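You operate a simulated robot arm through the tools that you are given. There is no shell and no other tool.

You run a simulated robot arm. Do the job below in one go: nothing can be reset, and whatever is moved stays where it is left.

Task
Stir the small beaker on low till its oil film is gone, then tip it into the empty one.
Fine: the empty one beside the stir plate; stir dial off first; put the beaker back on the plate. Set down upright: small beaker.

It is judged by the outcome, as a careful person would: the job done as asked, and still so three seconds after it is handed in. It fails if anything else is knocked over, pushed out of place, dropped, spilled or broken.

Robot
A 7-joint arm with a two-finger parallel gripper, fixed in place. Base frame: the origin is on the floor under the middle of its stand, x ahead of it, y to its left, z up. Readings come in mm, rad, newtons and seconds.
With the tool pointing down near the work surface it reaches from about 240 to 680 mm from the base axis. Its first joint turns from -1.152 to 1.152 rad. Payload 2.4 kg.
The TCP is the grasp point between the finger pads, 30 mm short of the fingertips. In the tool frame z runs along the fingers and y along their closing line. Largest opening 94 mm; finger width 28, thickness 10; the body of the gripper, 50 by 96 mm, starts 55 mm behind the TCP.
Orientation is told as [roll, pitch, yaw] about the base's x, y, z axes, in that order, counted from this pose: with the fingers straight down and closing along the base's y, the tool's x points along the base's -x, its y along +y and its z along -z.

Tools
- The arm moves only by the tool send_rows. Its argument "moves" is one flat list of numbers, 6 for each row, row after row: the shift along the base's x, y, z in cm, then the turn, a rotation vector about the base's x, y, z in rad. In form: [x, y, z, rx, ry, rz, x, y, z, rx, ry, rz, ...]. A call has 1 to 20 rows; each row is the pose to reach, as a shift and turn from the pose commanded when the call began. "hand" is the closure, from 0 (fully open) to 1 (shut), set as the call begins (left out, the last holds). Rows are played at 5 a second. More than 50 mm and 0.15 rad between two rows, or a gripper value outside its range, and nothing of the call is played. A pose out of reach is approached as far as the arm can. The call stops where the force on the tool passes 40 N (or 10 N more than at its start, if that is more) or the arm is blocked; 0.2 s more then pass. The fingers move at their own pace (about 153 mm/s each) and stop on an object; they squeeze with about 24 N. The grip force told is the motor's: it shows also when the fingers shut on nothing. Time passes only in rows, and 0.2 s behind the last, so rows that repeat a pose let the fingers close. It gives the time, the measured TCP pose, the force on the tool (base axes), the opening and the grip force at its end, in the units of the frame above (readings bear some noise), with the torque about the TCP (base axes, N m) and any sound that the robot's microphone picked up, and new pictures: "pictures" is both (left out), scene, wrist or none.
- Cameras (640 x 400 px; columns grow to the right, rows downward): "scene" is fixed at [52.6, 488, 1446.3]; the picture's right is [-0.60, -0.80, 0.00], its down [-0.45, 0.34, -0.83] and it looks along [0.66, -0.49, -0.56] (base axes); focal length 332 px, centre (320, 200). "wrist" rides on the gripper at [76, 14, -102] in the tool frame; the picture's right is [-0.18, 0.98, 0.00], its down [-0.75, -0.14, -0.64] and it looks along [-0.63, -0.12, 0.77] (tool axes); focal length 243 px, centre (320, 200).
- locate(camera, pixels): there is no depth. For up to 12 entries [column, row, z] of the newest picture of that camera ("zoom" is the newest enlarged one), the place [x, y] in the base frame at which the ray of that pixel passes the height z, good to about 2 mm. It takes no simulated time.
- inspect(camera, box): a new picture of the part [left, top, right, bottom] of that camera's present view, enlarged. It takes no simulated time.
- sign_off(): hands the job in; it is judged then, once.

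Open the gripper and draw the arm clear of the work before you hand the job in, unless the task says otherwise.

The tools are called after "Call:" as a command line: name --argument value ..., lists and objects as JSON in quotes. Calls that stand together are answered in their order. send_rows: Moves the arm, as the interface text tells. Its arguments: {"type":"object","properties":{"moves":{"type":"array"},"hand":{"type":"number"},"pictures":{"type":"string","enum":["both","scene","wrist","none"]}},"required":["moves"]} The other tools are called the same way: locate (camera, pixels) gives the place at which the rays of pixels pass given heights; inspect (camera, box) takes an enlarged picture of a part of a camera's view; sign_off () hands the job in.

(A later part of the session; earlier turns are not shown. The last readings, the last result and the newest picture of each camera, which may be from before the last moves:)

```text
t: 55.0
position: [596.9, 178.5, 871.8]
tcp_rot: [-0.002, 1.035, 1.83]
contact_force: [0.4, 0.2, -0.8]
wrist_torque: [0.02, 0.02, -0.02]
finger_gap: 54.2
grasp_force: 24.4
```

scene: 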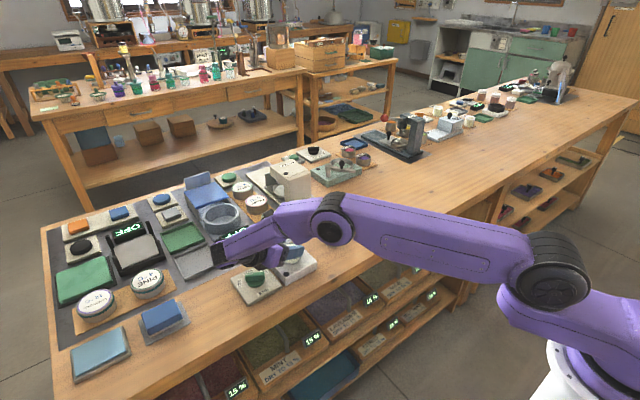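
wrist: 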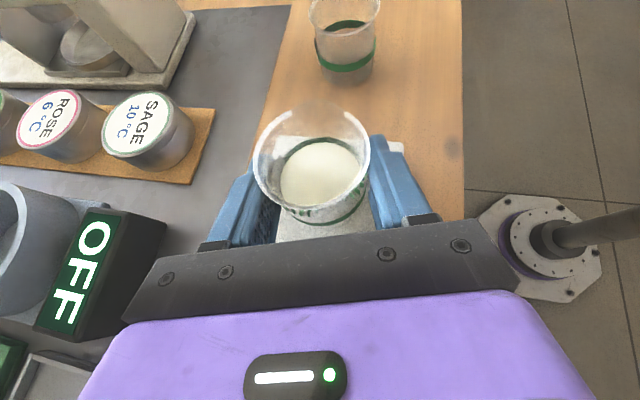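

After the 4 mm lift the beaker stayed fixed in the wrist view (rim at (312,160)) while the background shifted, so this time it is held. I'll check the scene and continue slowly.

Call:
send_rows --moves '[0, 0, 0.15, 0, 0, 0, 0, 0, 0.3, 0, 0, 0, 0, 0, 0.45, 0, 0, 0, 0, 0, 0.6, 0, 0, 0, 0, 0, 0.6, 0, 0, 0]'

Call:
inspect --camera "scene" --box '[256, 225, 336, 275]'

Call:
inspect --camera "wrist" --box '[220, 80, 412, 200]'

```text
t: 56.2
position: [596.7, 179.3, 878.3]
tcp_rot: [-0.003, 1.034, 1.83]
contact_force: [0.5, 0.6, -0.4]
wrist_torque: [0.01, -0.02, 0.01]
finger_gap: 53.8
grasp_force: 23.9
```

scene: 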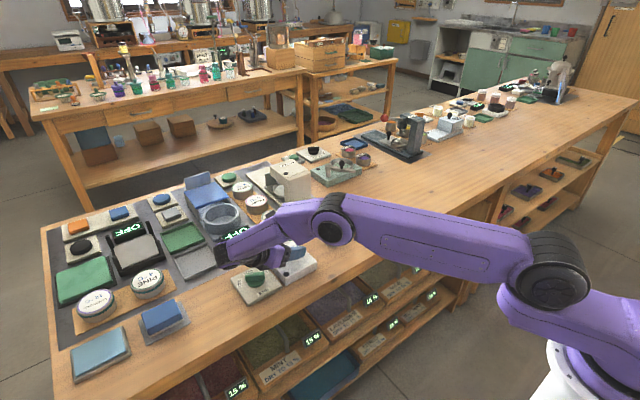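
wrist: 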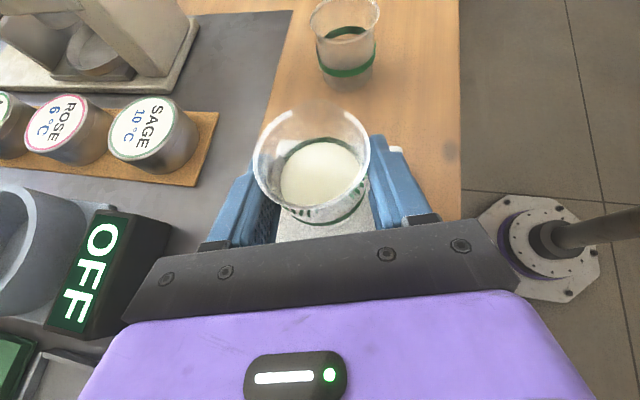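

```text
8.00 times, centred on (296, 250) of scene
```

zoom: 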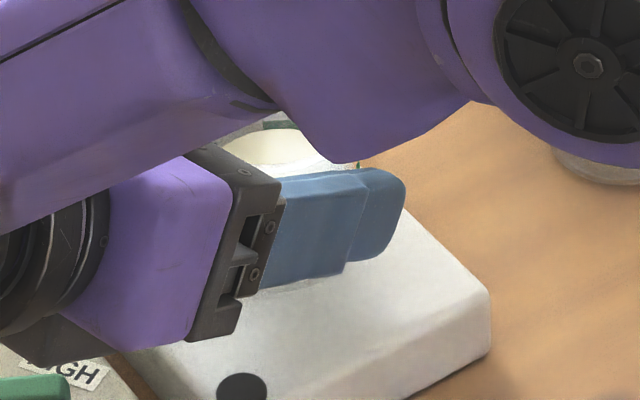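

```text
3.33 times, centred on (316, 140) of wrist
```

zoom: 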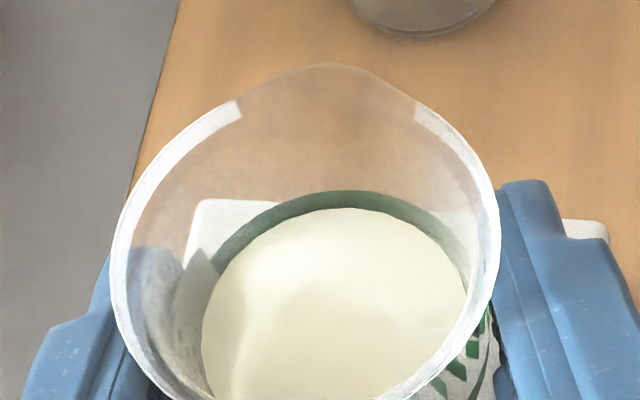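

The beaker is off the plate and held steadily (gap 53.8 mm, 24 N). I'll raise it to z≈925 and carry it slowly toward the receiver, staying well above its rim.

Call:
send_rows --moves '[0, 0, 1, 0, 0, 0, 0, 0, 2, 0, 0, 0, 0, 0, 3, 0, 0, 0, 0, 0, 4, 0, 0, 0, 0.1, -1, 4.7, 0, 0, 0, 0.25, -2.5, 4.7, 0, 0, 0, 0.4, -4, 4.7, 0, 0, 0, 0.6, -5.5, 4.7, 0, 0, 0, 0.8, -7, 4.7, 0, 0, 0, 0.95, -8.4, 4.7, 0, 0, 0, 0.98, -9.3, 4.7, 0, 0, 0, 0.98, -9.3, 4.7, 0, 0, 0]'

Call:
inspect --camera "wrist" --box '[220, 80, 412, 200]'

Call:
inspect --camera "scene" --box '[256, 180, 384, 260]'

```text
t: 58.8
position: [606.5, 84.8, 925.0]
tcp_rot: [-0.002, 1.035, 1.831]
contact_force: [-0.6, 0.9, -0.8]
wrist_torque: [0.04, -0.01, 0.02]
finger_gap: 53.9
grasp_force: 24.8
```

scene: 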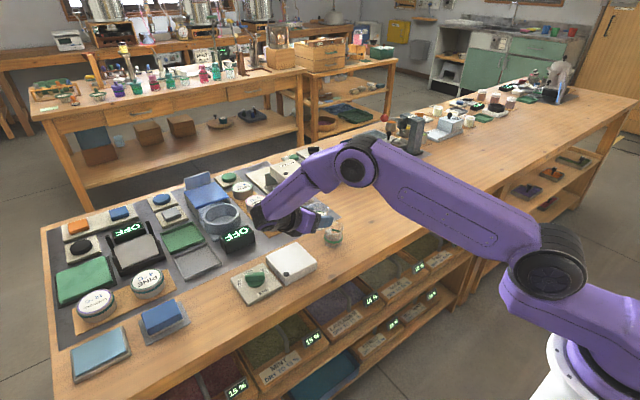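
wrist: 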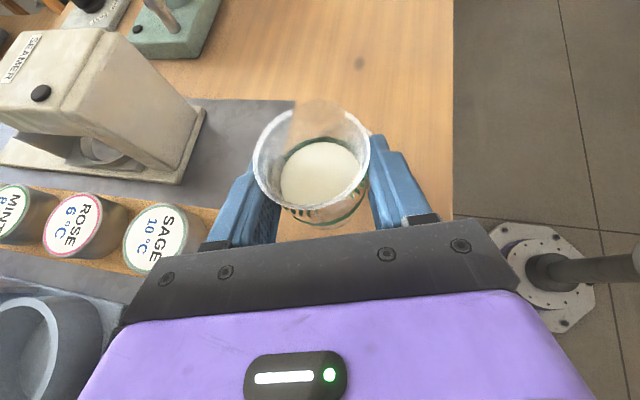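

```text
3.33 times, centred on (316, 140) of wrist
```

zoom: 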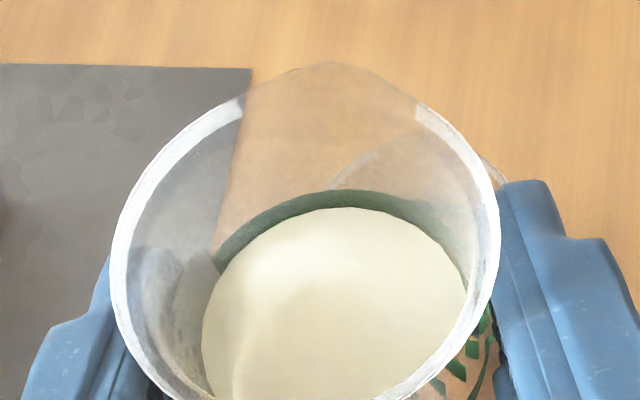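

```text
5.00 times, centred on (320, 220) of scene
```

zoom: 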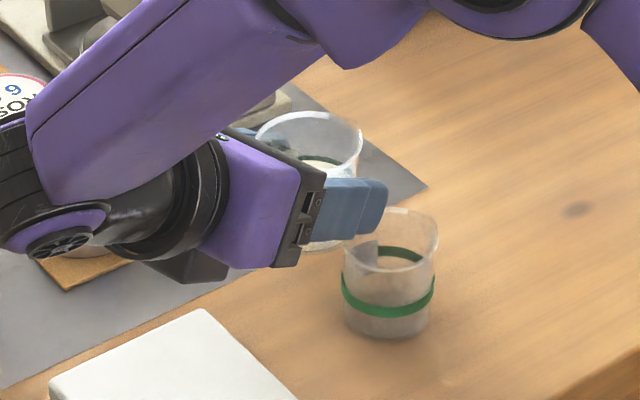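

Held steady above and to the side of the receiver (rim visible at scene zoom (395,240)). I'll tilt gently by 0.35 rad to confirm that the beaker turns with the fingers and doesn't pivot; no spill happens at this angle.

Call:
send_rows --moves '[0, 0, 0, 0.06, 0, 0, 0, 0, 0, 0.12, 0, 0, 0, 0, 0, 0.18, 0, 0, 0, 0, 0, 0.24, 0, 0, 0, 0, 0, 0.3, 0, 0, 0, 0, 0, 0.35, 0, 0, 0, 0, 0, 0.35, 0, 0]'

Call:
inspect --camera "wrist" --box '[220, 80, 412, 200]'

Call:
inspect --camera "scene" --box '[256, 180, 384, 260]'

```text
t: 60.4
position: [607.0, 85.6, 924.0]
tcp_rot: [-0.116, 0.691, 1.74]
contact_force: [0.2, 0.3, -1.1]
wrist_torque: [0.01, -0.02, -0.01]
finger_gap: 54.0
grasp_force: 24.4
```

scene: 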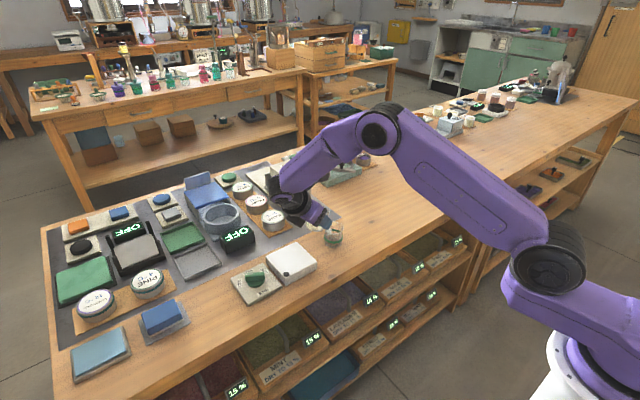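
wrist: 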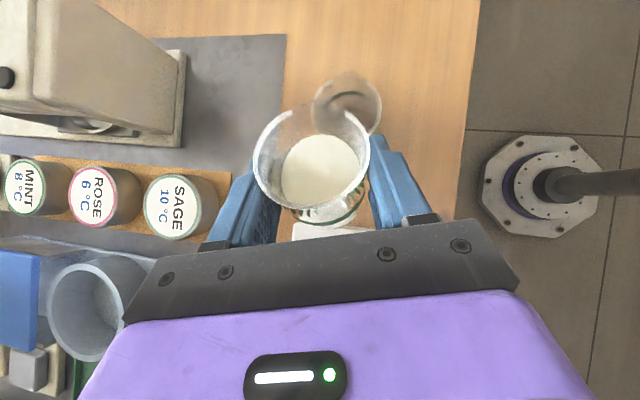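

```text
3.33 times, centred on (316, 140) of wrist
```

zoom: 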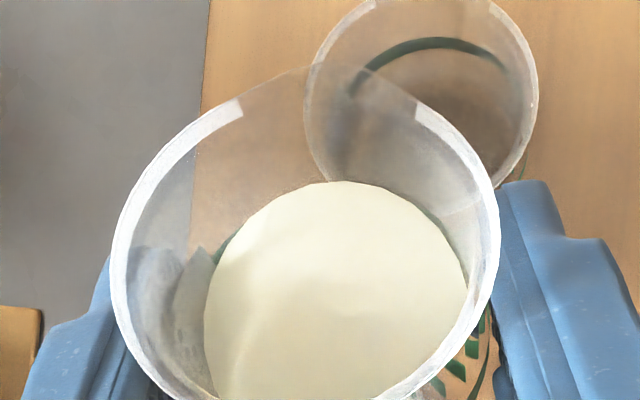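

```text
5.00 times, centred on (320, 220) of scene
```

zoom: 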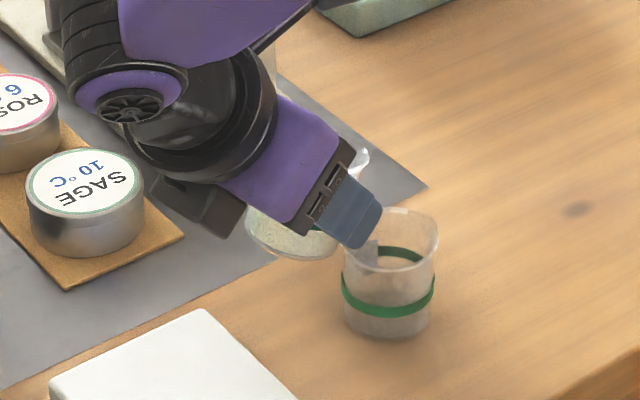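

The beaker turns rigidly with the gripper and the liquid creeps toward the spout. I'll verify spout and receiver positions with the wrist camera at this tilt.

Call:
locate --camera "wrist" --pixels '[[346.6, 107, 850], [346.6, 107, 853], [310, 99.5, 930], [310, 99.5, 934], [310, 99.5, 938]]'

Call:
inspect --camera "wrist" --box '[276, 60, 420, 150]'

```text
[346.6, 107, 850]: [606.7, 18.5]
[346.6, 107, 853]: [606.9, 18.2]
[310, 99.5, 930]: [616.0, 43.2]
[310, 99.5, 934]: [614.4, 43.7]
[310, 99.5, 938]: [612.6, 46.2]
```

```text
4.44 times, centred on (348, 105) of wrist
```

zoom: 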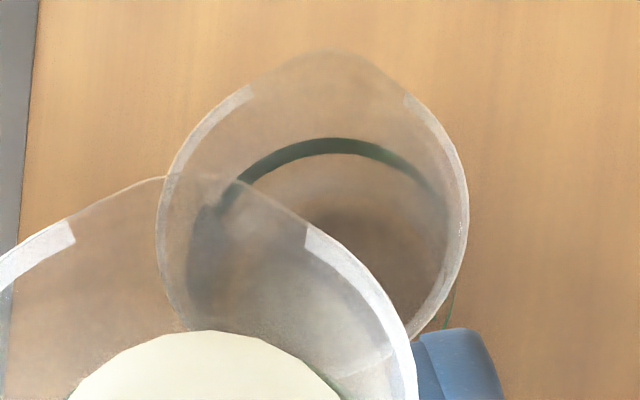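

Measured spout ≈(612,43.5,934) and receiver centre ≈(607,21.5). I'll shift so the spout sits over the receiver while tilting further to 0.65 rad, just short of spilling, then recheck.

Call:
send_rows --moves '[-0.27, -0.52, -1.0, 0.05, 0, 0, -0.4, -0.9, -2.0, 0.1, 0, 0, -0.52, -1.3, -2.9, 0.16, 0, 0, -0.52, -1.42, -3.5, 0.23, 0, 0, -0.52, -1.48, -3.69, 0.3, 0, 0, -0.52, -1.48, -3.69, 0.3, 0, 0]'

Call:
inspect --camera "wrist" --box '[220, 60, 412, 180]'

Call:
inspect --camera "scene" --box '[280, 190, 376, 250]'

```text
t: 61.8
position: [602.3, 71.2, 887.8]
tcp_rot: [-0.171, 0.394, 1.713]
contact_force: [0.2, 0.8, -0.4]
wrist_torque: [0.01, -0.02, -0.04]
finger_gap: 53.8
grasp_force: 23.9
```

scene: 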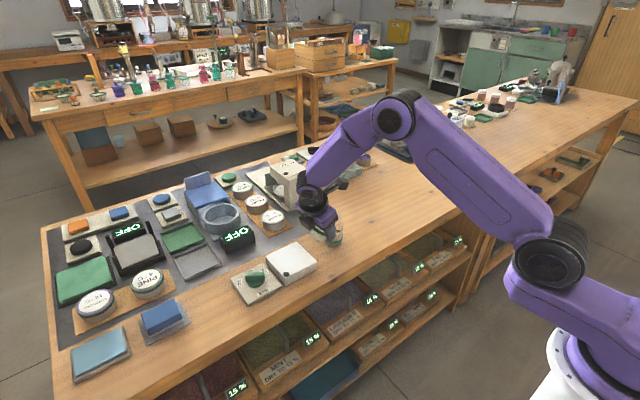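
wrist: 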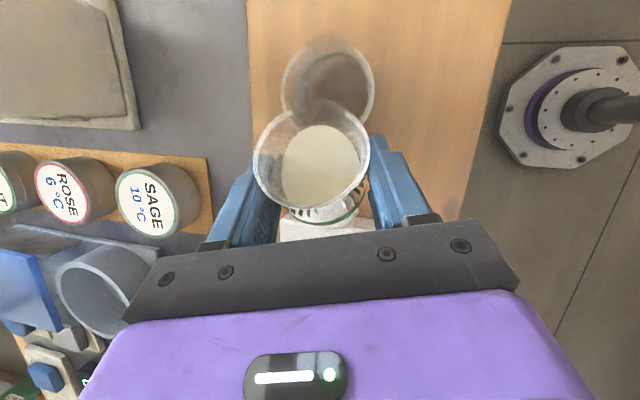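

```text
3.33 times, centred on (316, 120) of wrist
```

zoom: 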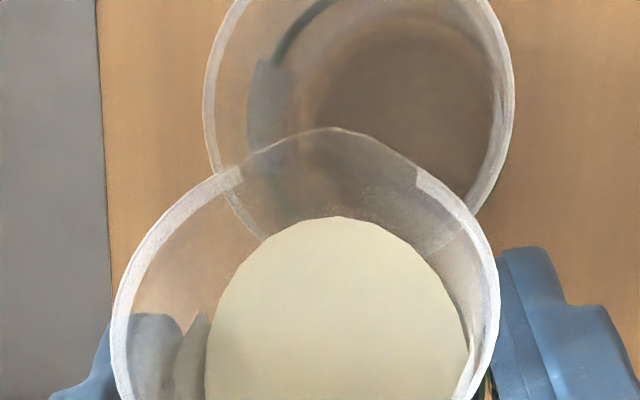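

```text
6.67 times, centred on (328, 220) of scene
```

zoom: 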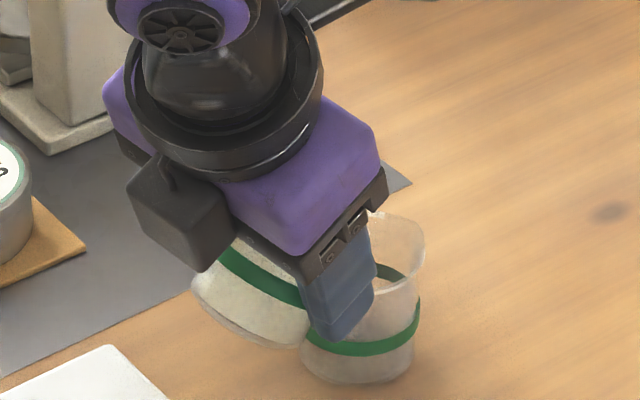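

The spout is now above the receiver's opening. I'll locate the spout and the receiver's edges to fine-tune.

Call:
locate --camera "wrist" --pixels '[[320.5, 98.4, 880], [320.5, 98.4, 885], [281.2, 90, 852], [374.6, 88.5, 852], [328, 42, 852], [340, 128, 852]]'

Call:
inspect --camera "wrist" --box '[250, 20, 410, 120]'

```text
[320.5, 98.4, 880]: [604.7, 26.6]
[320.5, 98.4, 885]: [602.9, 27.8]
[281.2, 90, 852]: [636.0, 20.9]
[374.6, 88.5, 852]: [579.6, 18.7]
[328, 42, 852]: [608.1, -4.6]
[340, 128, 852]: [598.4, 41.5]
```

```text
4.00 times, centred on (330, 70) of wrist
```

zoom: 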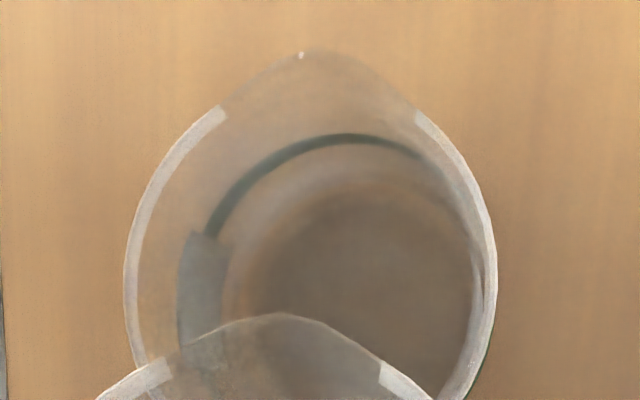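

Spout at (604,27,883), receiver centre (608,21). I'll shift +3 mm in x and begin the slow pour, tilting to 0.85 rad in fine steps.

Call:
send_rows --moves '[0.15, 0, 0, 0.02, 0, 0, 0.3, -0.02, 0.02, 0.05, 0, 0, 0.3, -0.04, 0.03, 0.075, 0, 0, 0.3, -0.06, 0.04, 0.1, 0, 0, 0.3, -0.08, 0.05, 0.125, 0, 0, 0.3, -0.11, 0.06, 0.15, 0, 0, 0.3, -0.14, 0.06, 0.175, 0, 0, 0.3, -0.17, 0.07, 0.2, 0, 0, 0.3, -0.17, 0.07, 0.2, 0, 0]'

Call:
inspect --camera "wrist" --box '[220, 40, 412, 160]'

Call:
inspect --camera "scene" --box '[280, 190, 376, 250]'

```text
t: 63.8
position: [603.9, 68.1, 889.0]
tcp_rot: [-0.201, 0.196, 1.704]
contact_force: [-0.2, -0.4, -0.7]
wrist_torque: [0.03, 0.01, 0.02]
finger_gap: 53.7
grasp_force: 24.7
```

scene: 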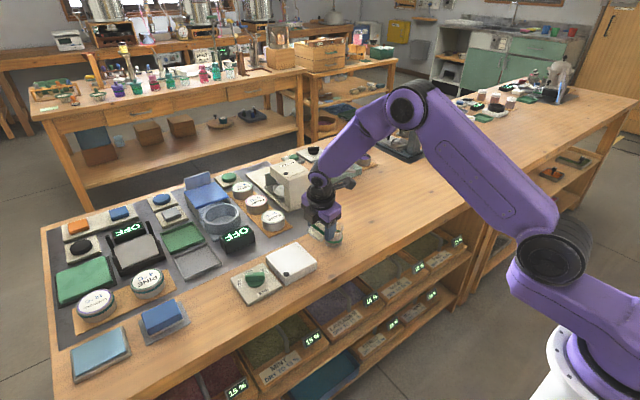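
wrist: 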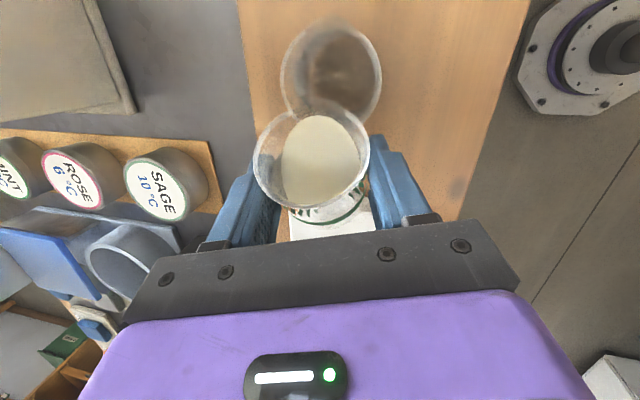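

```text
3.33 times, centred on (316, 100) of wrist
```

zoom: 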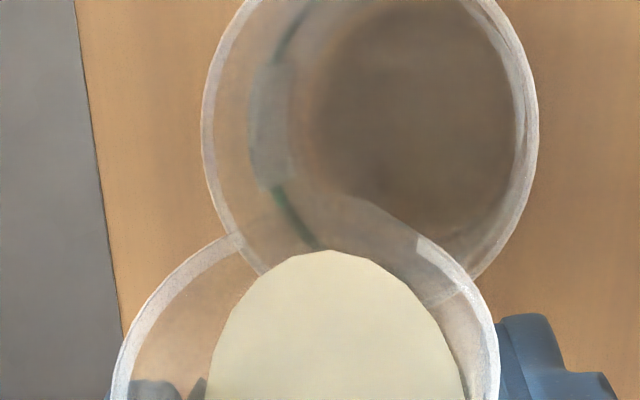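

```text
6.67 times, centred on (328, 220) of scene
```

zoom: 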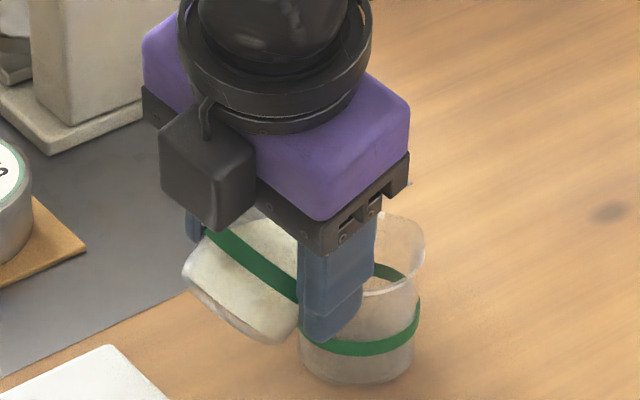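

The liquid surface is close to the spout but not over it yet. I'll continue slowly to 1.05 rad, following the spout.

Call:
send_rows --moves '[0, -0.03, 0.01, 0.025, 0, 0, 0, -0.06, 0.02, 0.05, 0, 0, 0, -0.1, 0.07, 0.075, 0, 0, 0, -0.14, 0.12, 0.1, 0, 0, 0, -0.18, 0.17, 0.125, 0, 0, 0, -0.22, 0.23, 0.15, 0, 0, 0, -0.27, 0.27, 0.175, 0, 0, 0, -0.32, 0.32, 0.2, 0, 0]'

Call:
inspect --camera "wrist" --box '[220, 20, 412, 140]'

Call:
inspect --camera "scene" --box '[280, 190, 376, 250]'

```text
t: 65.6
position: [605.5, 66.3, 892.4]
tcp_rot: [-0.226, -0.002, 1.702]
contact_force: [0.5, 0.5, -1.3]
wrist_torque: [-0.01, 0.01, 0.02]
finger_gap: 53.7
grasp_force: 23.7
```

scene: 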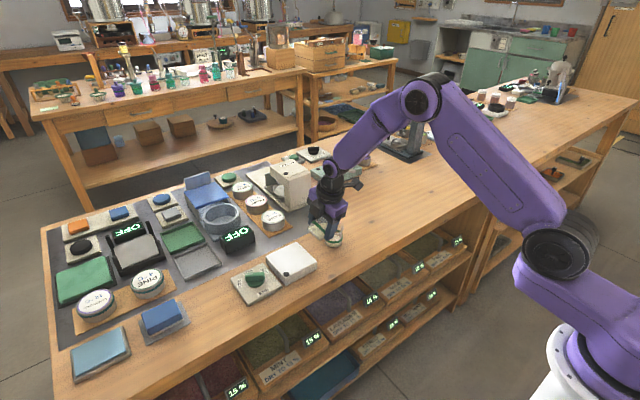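
wrist: 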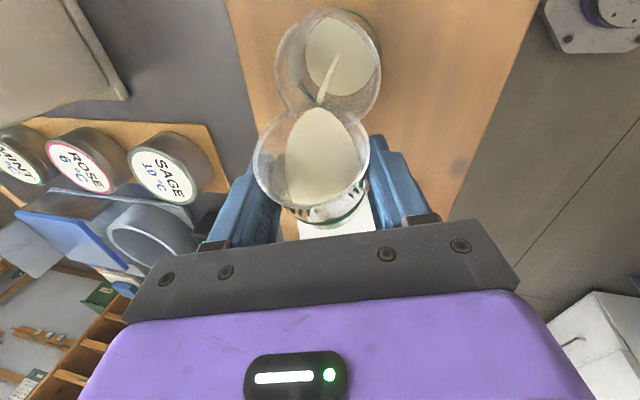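

```text
3.33 times, centred on (316, 80) of wrist
```

zoom: 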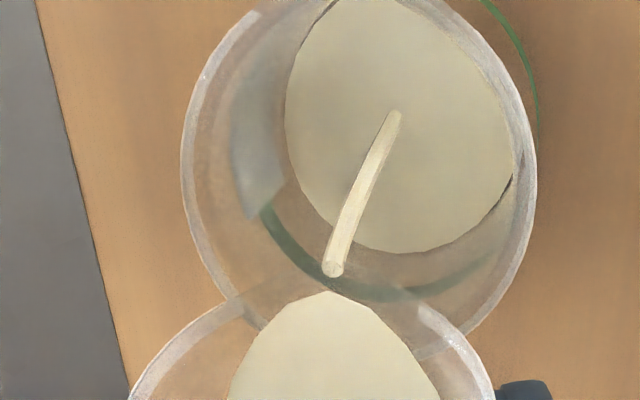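

```text
6.67 times, centred on (328, 220) of scene
```

zoom: 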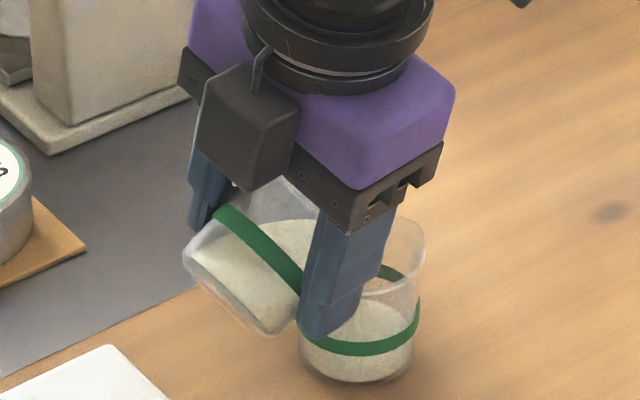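

Liquid is streaming cleanly from the spout into the middle of the receiver. I'll continue the slow tilt, tracking the spout.

Call:
send_rows --moves '[0, -0.04, 0.04, 0.02, 0, 0, 0, -0.08, 0.08, 0.04, 0, 0, 0, -0.13, 0.13, 0.06, 0, 0, 0, -0.18, 0.18, 0.08, 0, 0, 0, -0.23, 0.24, 0.1, 0, 0, 0, -0.28, 0.3, 0.12, 0, 0, 0, -0.33, 0.35, 0.14, 0, 0, 0, -0.38, 0.4, 0.16, 0, 0, 0, -0.44, 0.45, 0.18, 0, 0, 0, -0.5, 0.5, 0.2, 0, 0]'

Call:
inspect --camera "wrist" --box '[220, 10, 412, 130]'

Call:
inspect --camera "scene" --box '[280, 190, 376, 250]'

```text
t: 67.8
position: [605.1, 59.8, 896.1]
tcp_rot: [-0.252, -0.2, 1.703]
contact_force: [0.8, 0.9, 0.0]
wrist_torque: [-0.01, -0.01, 0.0]
finger_gap: 53.5
grasp_force: 24.0
```

scene: 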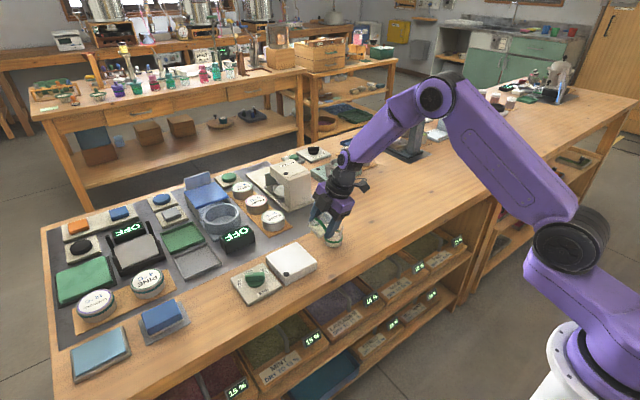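
wrist: 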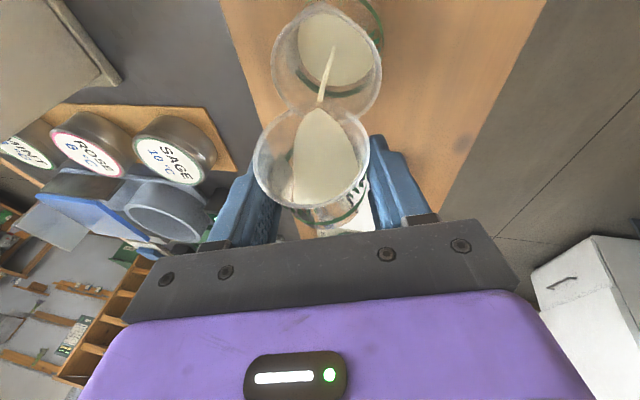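

```text
3.33 times, centred on (316, 70) of wrist
```

zoom: 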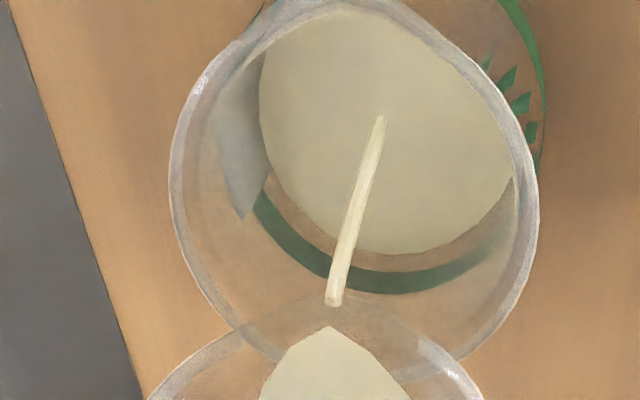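

```text
6.67 times, centred on (328, 220) of scene
```

zoom: 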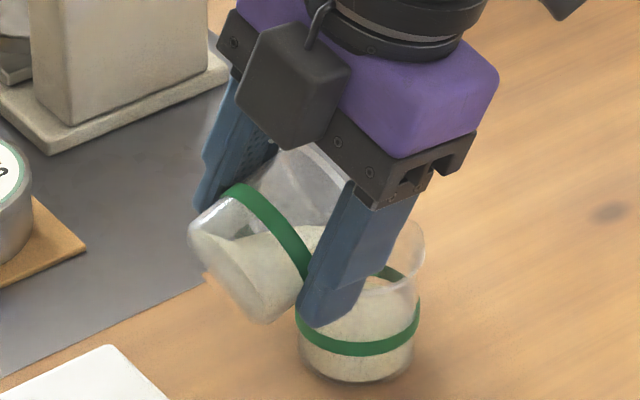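

Still flowing cleanly into the receiver. Continuing to 1.5 rad.

Call:
send_rows --moves '[0, -0.07, 0.06, 0.025, 0, 0, 0, -0.14, 0.12, 0.05, 0, 0, 0, -0.22, 0.2, 0.075, 0, 0, 0, -0.3, 0.28, 0.1, 0, 0, 0, -0.37, 0.36, 0.125, 0, 0, 0, -0.45, 0.44, 0.15, 0, 0, 0, -0.53, 0.51, 0.175, 0, 0, 0, -0.62, 0.58, 0.2, 0, 0, 0, -0.7, 0.65, 0.225, 0, 0, 0, -0.79, 0.72, 0.25, 0, 0]'

Call:
inspect --camera "wrist" --box '[220, 0, 412, 120]'

Call:
inspect --camera "scene" --box '[280, 190, 376, 250]'

```text
t: 70.0
position: [604.4, 53.2, 904.0]
tcp_rot: [-0.29, -0.448, 1.718]
contact_force: [-0.7, 0.0, -0.2]
wrist_torque: [-0.04, -0.02, 0.01]
finger_gap: 53.2
grasp_force: 23.7
```

scene: 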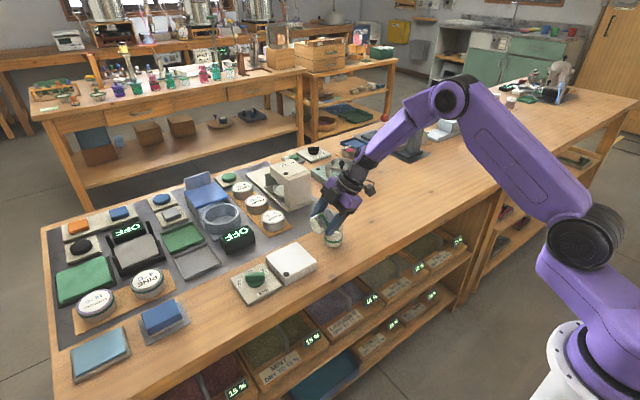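
wrist: 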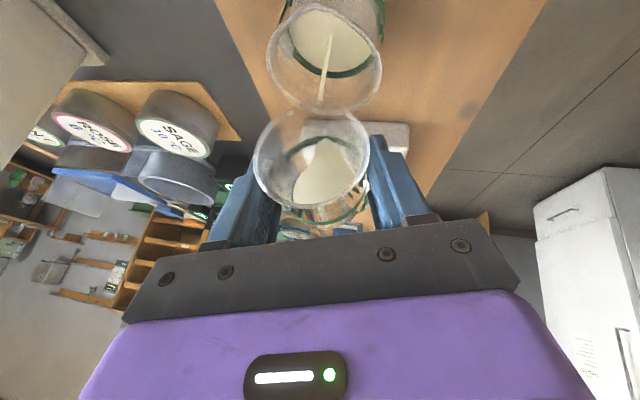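

```text
3.33 times, centred on (316, 60) of wrist
```

zoom: 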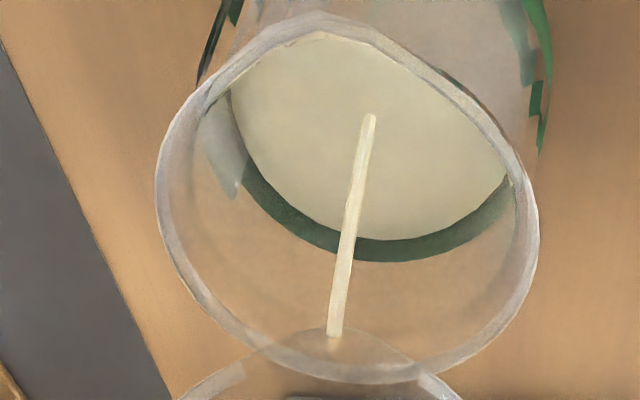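

```text
6.67 times, centred on (328, 220) of scene
```

zoom: 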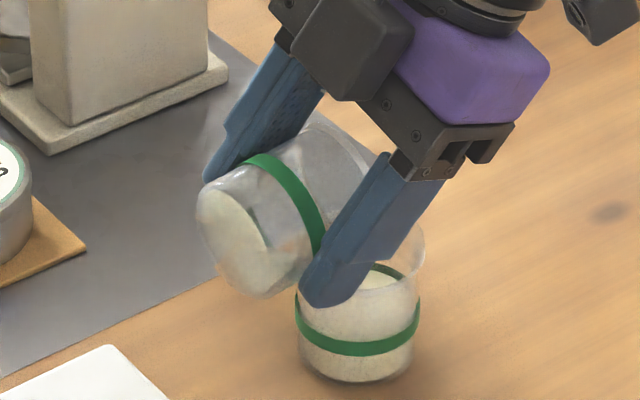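

Most of it has poured, with a little left. I'll check the spout position relative to the rim before going further.

Call:
locate --camera "wrist" --pixels '[[320.5, 100.5, 866], [320.5, 100.5, 870], [328, 113.5, 852], [320, 33, 830]]'

```text
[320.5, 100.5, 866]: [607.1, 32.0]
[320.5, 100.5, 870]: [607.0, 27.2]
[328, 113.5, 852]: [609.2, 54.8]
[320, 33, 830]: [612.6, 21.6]
```

The spout is at (607,29), about 20 mm inside the near rim. I'll continue tilting past horizontal to 1.7 rad, tracking.

Call:
send_rows --moves '[0, -0.14, 0.07, 0.025, 0, 0, 0, -0.28, 0.13, 0.05, 0, 0, 0, -0.42, 0.19, 0.075, 0, 0, 0, -0.57, 0.25, 0.1, 0, 0, 0, -0.66, 0.31, 0.125, 0, 0, 0, -0.76, 0.36, 0.15, 0, 0, 0, -0.86, 0.41, 0.175, 0, 0, 0, -0.96, 0.46, 0.2, 0, 0, 0, -0.96, 0.46, 0.2, 0, 0]'

Call:
inspect --camera "wrist" --box '[220, 0, 412, 120]'

Call:
inspect --camera "scene" --box '[280, 190, 376, 250]'

```text
t: 72.0
position: [604.9, 43.4, 907.9]
tcp_rot: [-0.327, -0.644, 1.735]
contact_force: [-0.2, 0.1, -0.5]
wrist_torque: [0.01, 0.02, 0.02]
finger_gap: 53.0
grasp_force: 23.8
```

scene: 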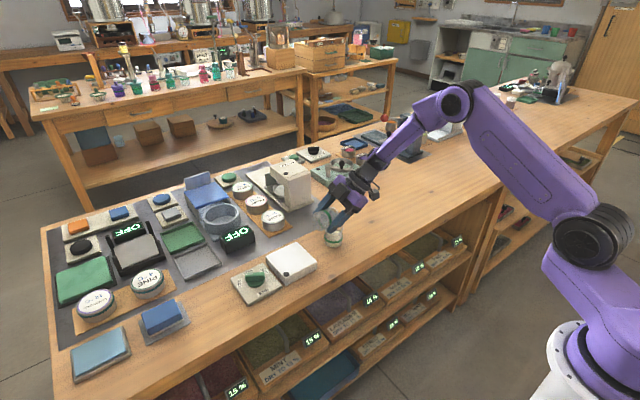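
wrist: 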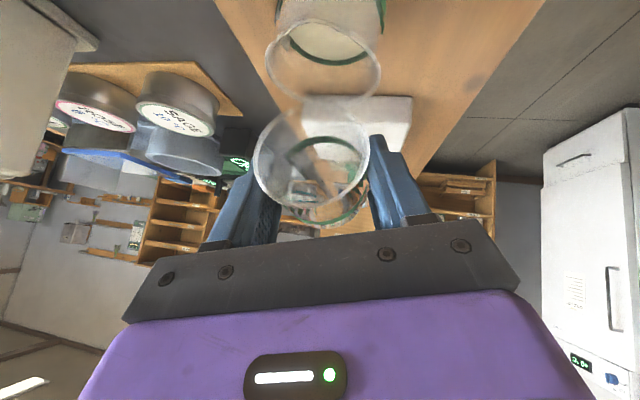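

```text
3.33 times, centred on (316, 60) of wrist
```

zoom: 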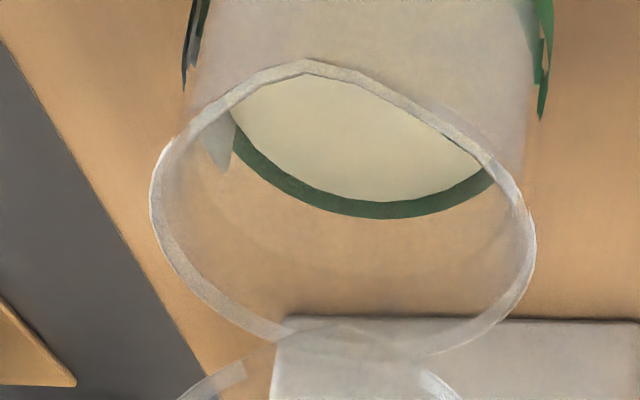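

```text
6.67 times, centred on (328, 220) of scene
```

zoom: 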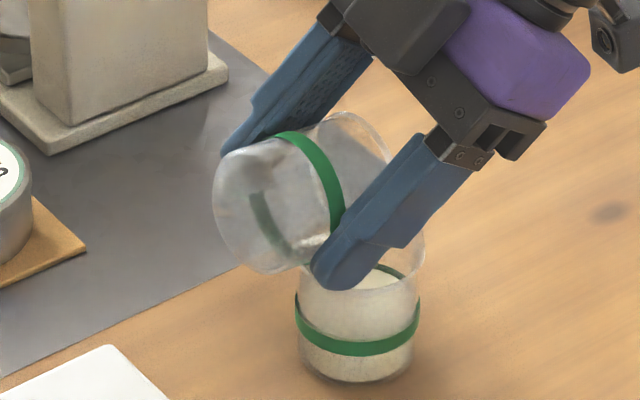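

The beaker looks empty and the receiver is full to above its band. I'll zoom into the small beaker to confirm.

Call:
inspect --camera "wrist" --box '[240, 100, 400, 230]'

Call:
inspect --camera "scene" --box '[300, 195, 364, 250]'

```text
3.08 times, centred on (320, 165) of wrist
```

zoom: 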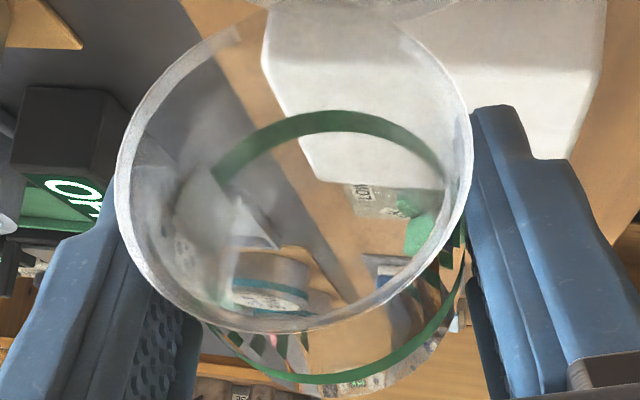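

```text
7.27 times, centred on (332, 222) of scene
```

zoom: 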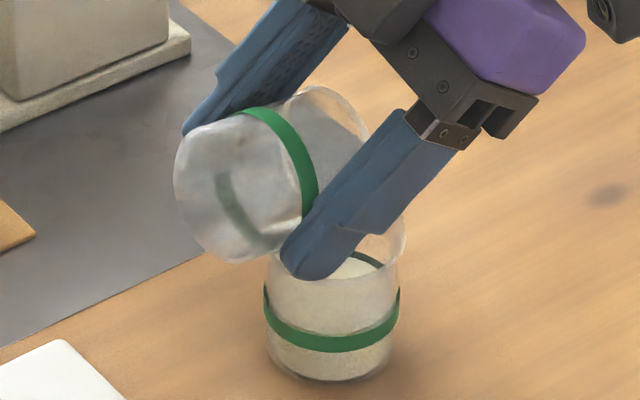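

Empty. I'll let it drip one more second over the receiver before righting the beaker.

Call:
send_rows --moves '[0, -0.1, 0.03, 0.04, 0, 0, 0, -0.2, 0.06, 0.08, 0, 0, 0, -0.2, 0.06, 0.08, 0, 0, 0, -0.2, 0.06, 0.08, 0, 0, 0, -0.2, 0.06, 0.08, 0, 0, 0, -0.1, 0.03, 0.04, 0, 0, 0, 0, 0, 0, 0, 0]' --pictures "none"

Call:
send_rows --moves '[0, 0.45, 0.3, -0.1, 0, 0, 0, 0.85, 0.6, -0.2, 0, 0, 0, 1.2, 0.8, -0.3, 0, 0, 0, 1.5, 1.0, -0.4, 0, 0, 0, 1.8, 1.2, -0.5, 0, 0, 0, 2.05, 1.2, -0.6, 0, 0, 0, 2.3, 1.2, -0.7, 0, 0, 0, 2.5, 1.2, -0.8, 0, 0, 0, 2.65, 1.2, -0.9, 0, 0, 0, 2.75, 1.3, -1.0, 0, 0, 0, 2.8, 1.4, -1.1, 0, 0, 0, 2.9, 1.5, -1.2, 0, 0, 0, 3.1, 1.6, -1.3, 0, 0, 0, 3.4, 1.65, -1.4, 0, 0, 0, 3.7, 1.7, -1.5, 0, 0, 0, 4.1, 1.7, -1.6, 0, 0, 0, 4.5, 1.7, -1.7, 0, 0, 0, 4.5, 1.7, -1.7, 0, 0]'

Call:
inspect --camera "wrist" --box '[220, 80, 412, 200]'

Call:
inspect --camera "scene" --box '[256, 180, 384, 260]'

```text
t: 73.6
position: [604.5, 42.9, 907.3]
tcp_rot: [-0.326, -0.644, 1.735]
contact_force: [-0.1, -0.9, -0.7]
wrist_torque: [-0.01, 0.0, -0.02]
finger_gap: 53.2
grasp_force: 24.0
```

```text
t: 77.4
position: [604.1, 88.0, 925.2]
tcp_rot: [-0.001, 1.036, 1.828]
contact_force: [0.6, 0.4, -0.3]
wrist_torque: [-0.03, 0.01, 0.01]
finger_gap: 53.3
grasp_force: 23.5
```

scene: 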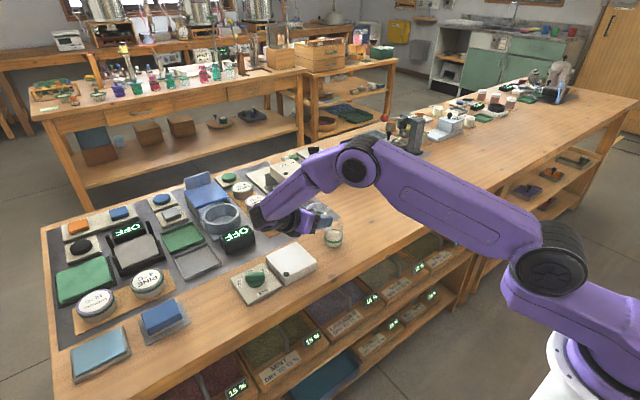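
wrist: 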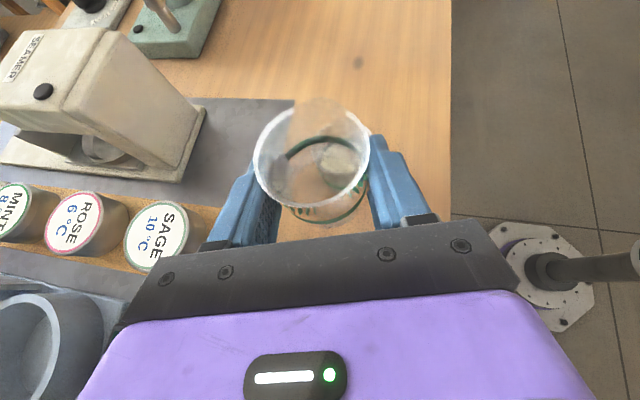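

```text
3.33 times, centred on (316, 140) of wrist
```

zoom: 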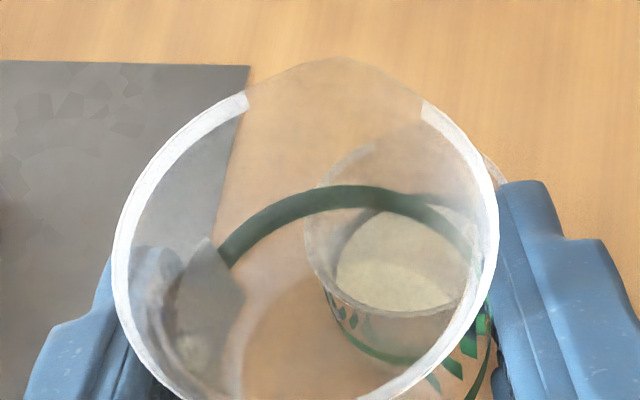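

```text
5.00 times, centred on (320, 220) of scene
```

zoom: 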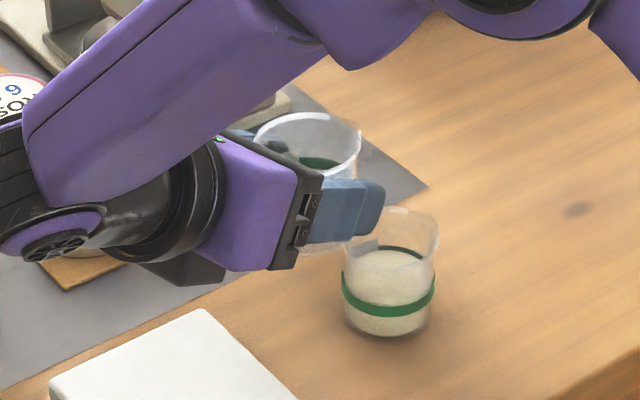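

The small beaker is upright and empty, and the receiver holds the liquid with no spills visible. I'll carry the beaker back above the stir plate.

Call:
send_rows --moves '[-0.1, 1.2, 0, 0, 0, 0, -0.2, 2.7, 0, 0, 0, 0, -0.35, 4.2, 0, 0, 0, 0, -0.45, 5.7, 0, 0, 0, 0, -0.6, 7.2, 0, 0, 0, 0, -0.7, 8.4, 0, 0, 0, 0, -0.71, 9.0, 0, 0, 0, 0, -0.71, 9.0, -1.5, 0, 0, 0, -0.71, 9.0, -3, 0, 0, 0, -0.71, 9.0, -4.2, 0, 0, 0, -0.71, 9.0, -4.8, 0, 0, 0, -0.71, 9.0, -4.8, 0, 0, 0]'

Call:
inspect --camera "scene" --box '[256, 225, 336, 275]'

Call:
inspect --camera "wrist" --box '[220, 80, 412, 200]'

```text
t: 80.0
position: [596.6, 177.7, 877.1]
tcp_rot: [-0.003, 1.036, 1.828]
contact_force: [0.0, -0.4, 0.0]
wrist_torque: [0.01, 0.02, 0.02]
finger_gap: 53.3
grasp_force: 24.4
```

scene: 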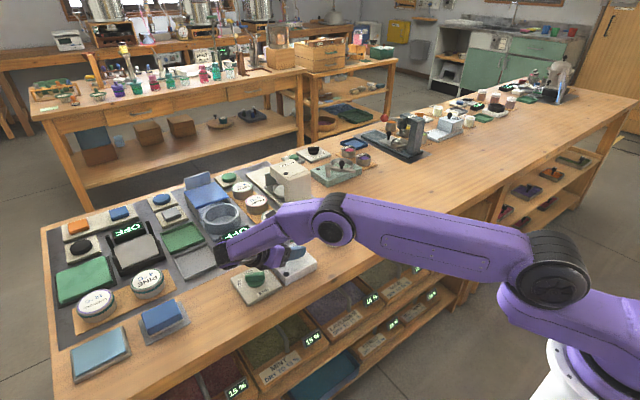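
wrist: 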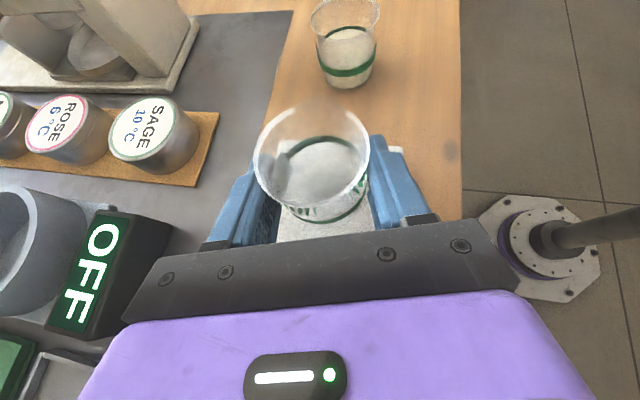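

```text
8.00 times, centred on (296, 250) of scene
```

zoom: 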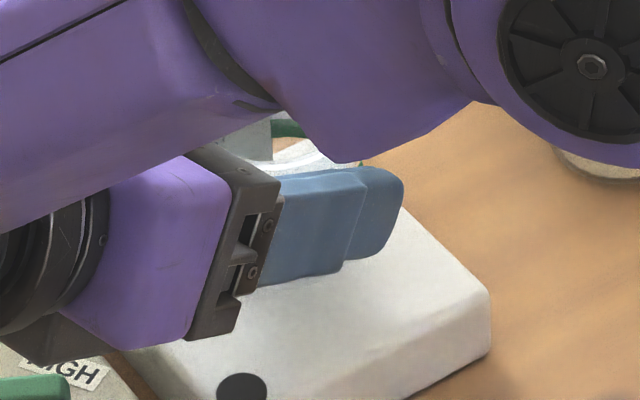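

```text
3.33 times, centred on (316, 140) of wrist
```

zoom: 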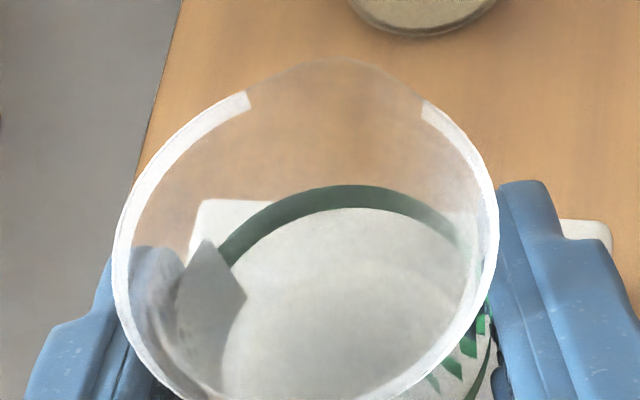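

Back over the plate at the pick-up spot, 9 mm above the pick height. I'll lower gently in 1.5 mm steps and read the force.

Call:
send_rows --moves '[0, 0, -0.15, 0, 0, 0, 0, 0, -0.3, 0, 0, 0, 0, 0, -0.45, 0, 0, 0, 0, 0, -0.6, 0, 0, 0, 0, 0, -0.75, 0, 0, 0, 0, 0, -0.75, 0, 0, 0]' --pictures "none"

Call:
send_rows --moves '[0, 0, -0.05, 0, 0, 0, 0, 0, -0.1, 0, 0, 0, 0, 0, -0.15, 0, 0, 0, 0, 0, -0.15, 0, 0, 0]' --pictures "wrist"

```text
t: 81.4
position: [598.2, 179.4, 870.8]
tcp_rot: [-0.003, 1.035, 1.83]
contact_force: [-0.3, 0.2, -0.5]
wrist_torque: [0.03, -0.03, 0.01]
finger_gap: 53.2
grasp_force: 24.4
```

```text
t: 82.4
position: [597.0, 178.0, 868.7]
tcp_rot: [-0.002, 1.035, 1.829]
contact_force: [0.3, -0.9, -0.5]
wrist_torque: [0.05, 0.0, 0.01]
finger_gap: 53.3
grasp_force: 24.2
```

wrist: 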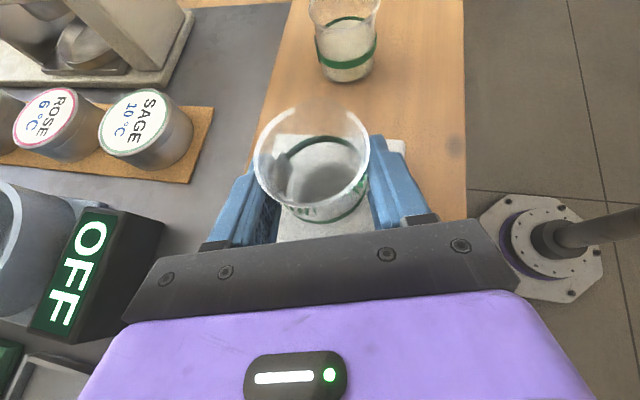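

No contact yet at z≈868.5, and the pick-up height was 867.2. I'll lower another 1.5 mm in half-millimetre steps.

Call:
send_rows --moves '[0, 0, -0.05, 0, 0, 0, 0, 0, -0.1, 0, 0, 0, 0, 0, -0.15, 0, 0, 0, 0, 0, -0.15, 0, 0, 0]'

Call:
inspect --camera "scene" --box '[256, 230, 320, 270]'

Call:
inspect --camera "wrist" --box '[220, 80, 412, 200]'

```text
t: 83.4
position: [597.8, 177.3, 868.9]
tcp_rot: [-0.007, 1.034, 1.828]
contact_force: [-3.2, 0.3, 9.7]
wrist_torque: [0.0, -0.15, -0.01]
finger_gap: 53.2
grasp_force: 23.8
```

scene: 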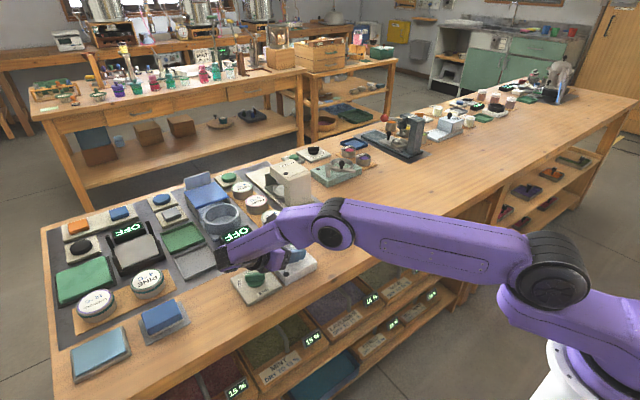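
wrist: 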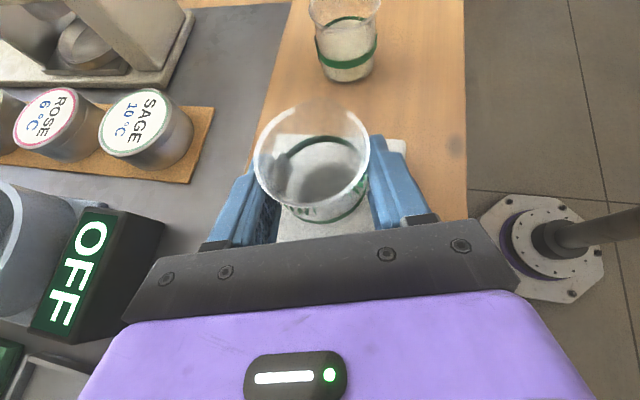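

```text
10.00 times, centred on (288, 250) of scene
```

zoom: 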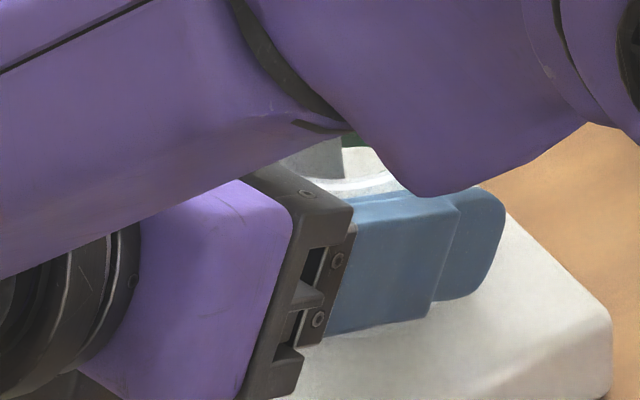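

```text
3.33 times, centred on (316, 140) of wrist
```

zoom: 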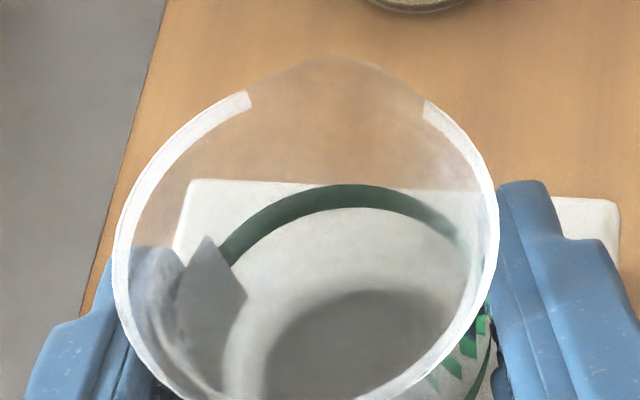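

Contact: +9.7 N upward, so the base is on the plate. I'll relieve by 0.6 mm and then open the fingers.

Call:
send_rows --moves '[0, 0, 0.06, 0, 0, 0, 0, 0, 0.06, 0, 0, 0]' --pictures "none"

Call:
send_rows --moves '[0, 0, 0, 0, 0, 0, 0, 0, 0, 0, 0, 0, 0, 0, 0, 0, 0, 0, 0, 0, 0, 0, 0, 0]' --hand 0

Call:
inspect --camera "wrist" --box '[220, 80, 412, 200]'

```text
t: 84.0
position: [597.2, 177.7, 869.5]
tcp_rot: [-0.003, 1.035, 1.829]
contact_force: [0.0, 0.2, 8.5]
wrist_torque: [-0.02, -0.19, 0.02]
finger_gap: 53.1
grasp_force: 24.0
```

```text
t: 85.0
position: [596.9, 177.5, 868.2]
tcp_rot: [-0.003, 1.036, 1.829]
contact_force: [-0.4, -0.1, 0.3]
wrist_torque: [-0.02, 0.01, 0.01]
finger_gap: 93.9
grasp_force: 0.1
```

scene: 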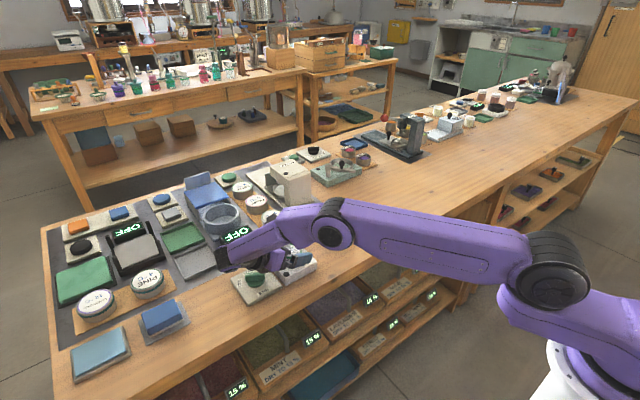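
wrist: 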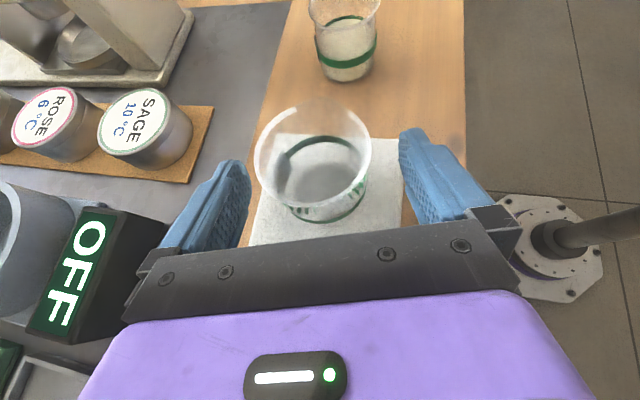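

```text
3.33 times, centred on (316, 140) of wrist
```

zoom: 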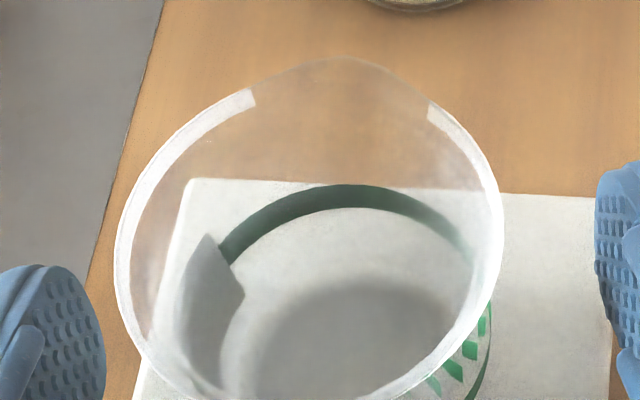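

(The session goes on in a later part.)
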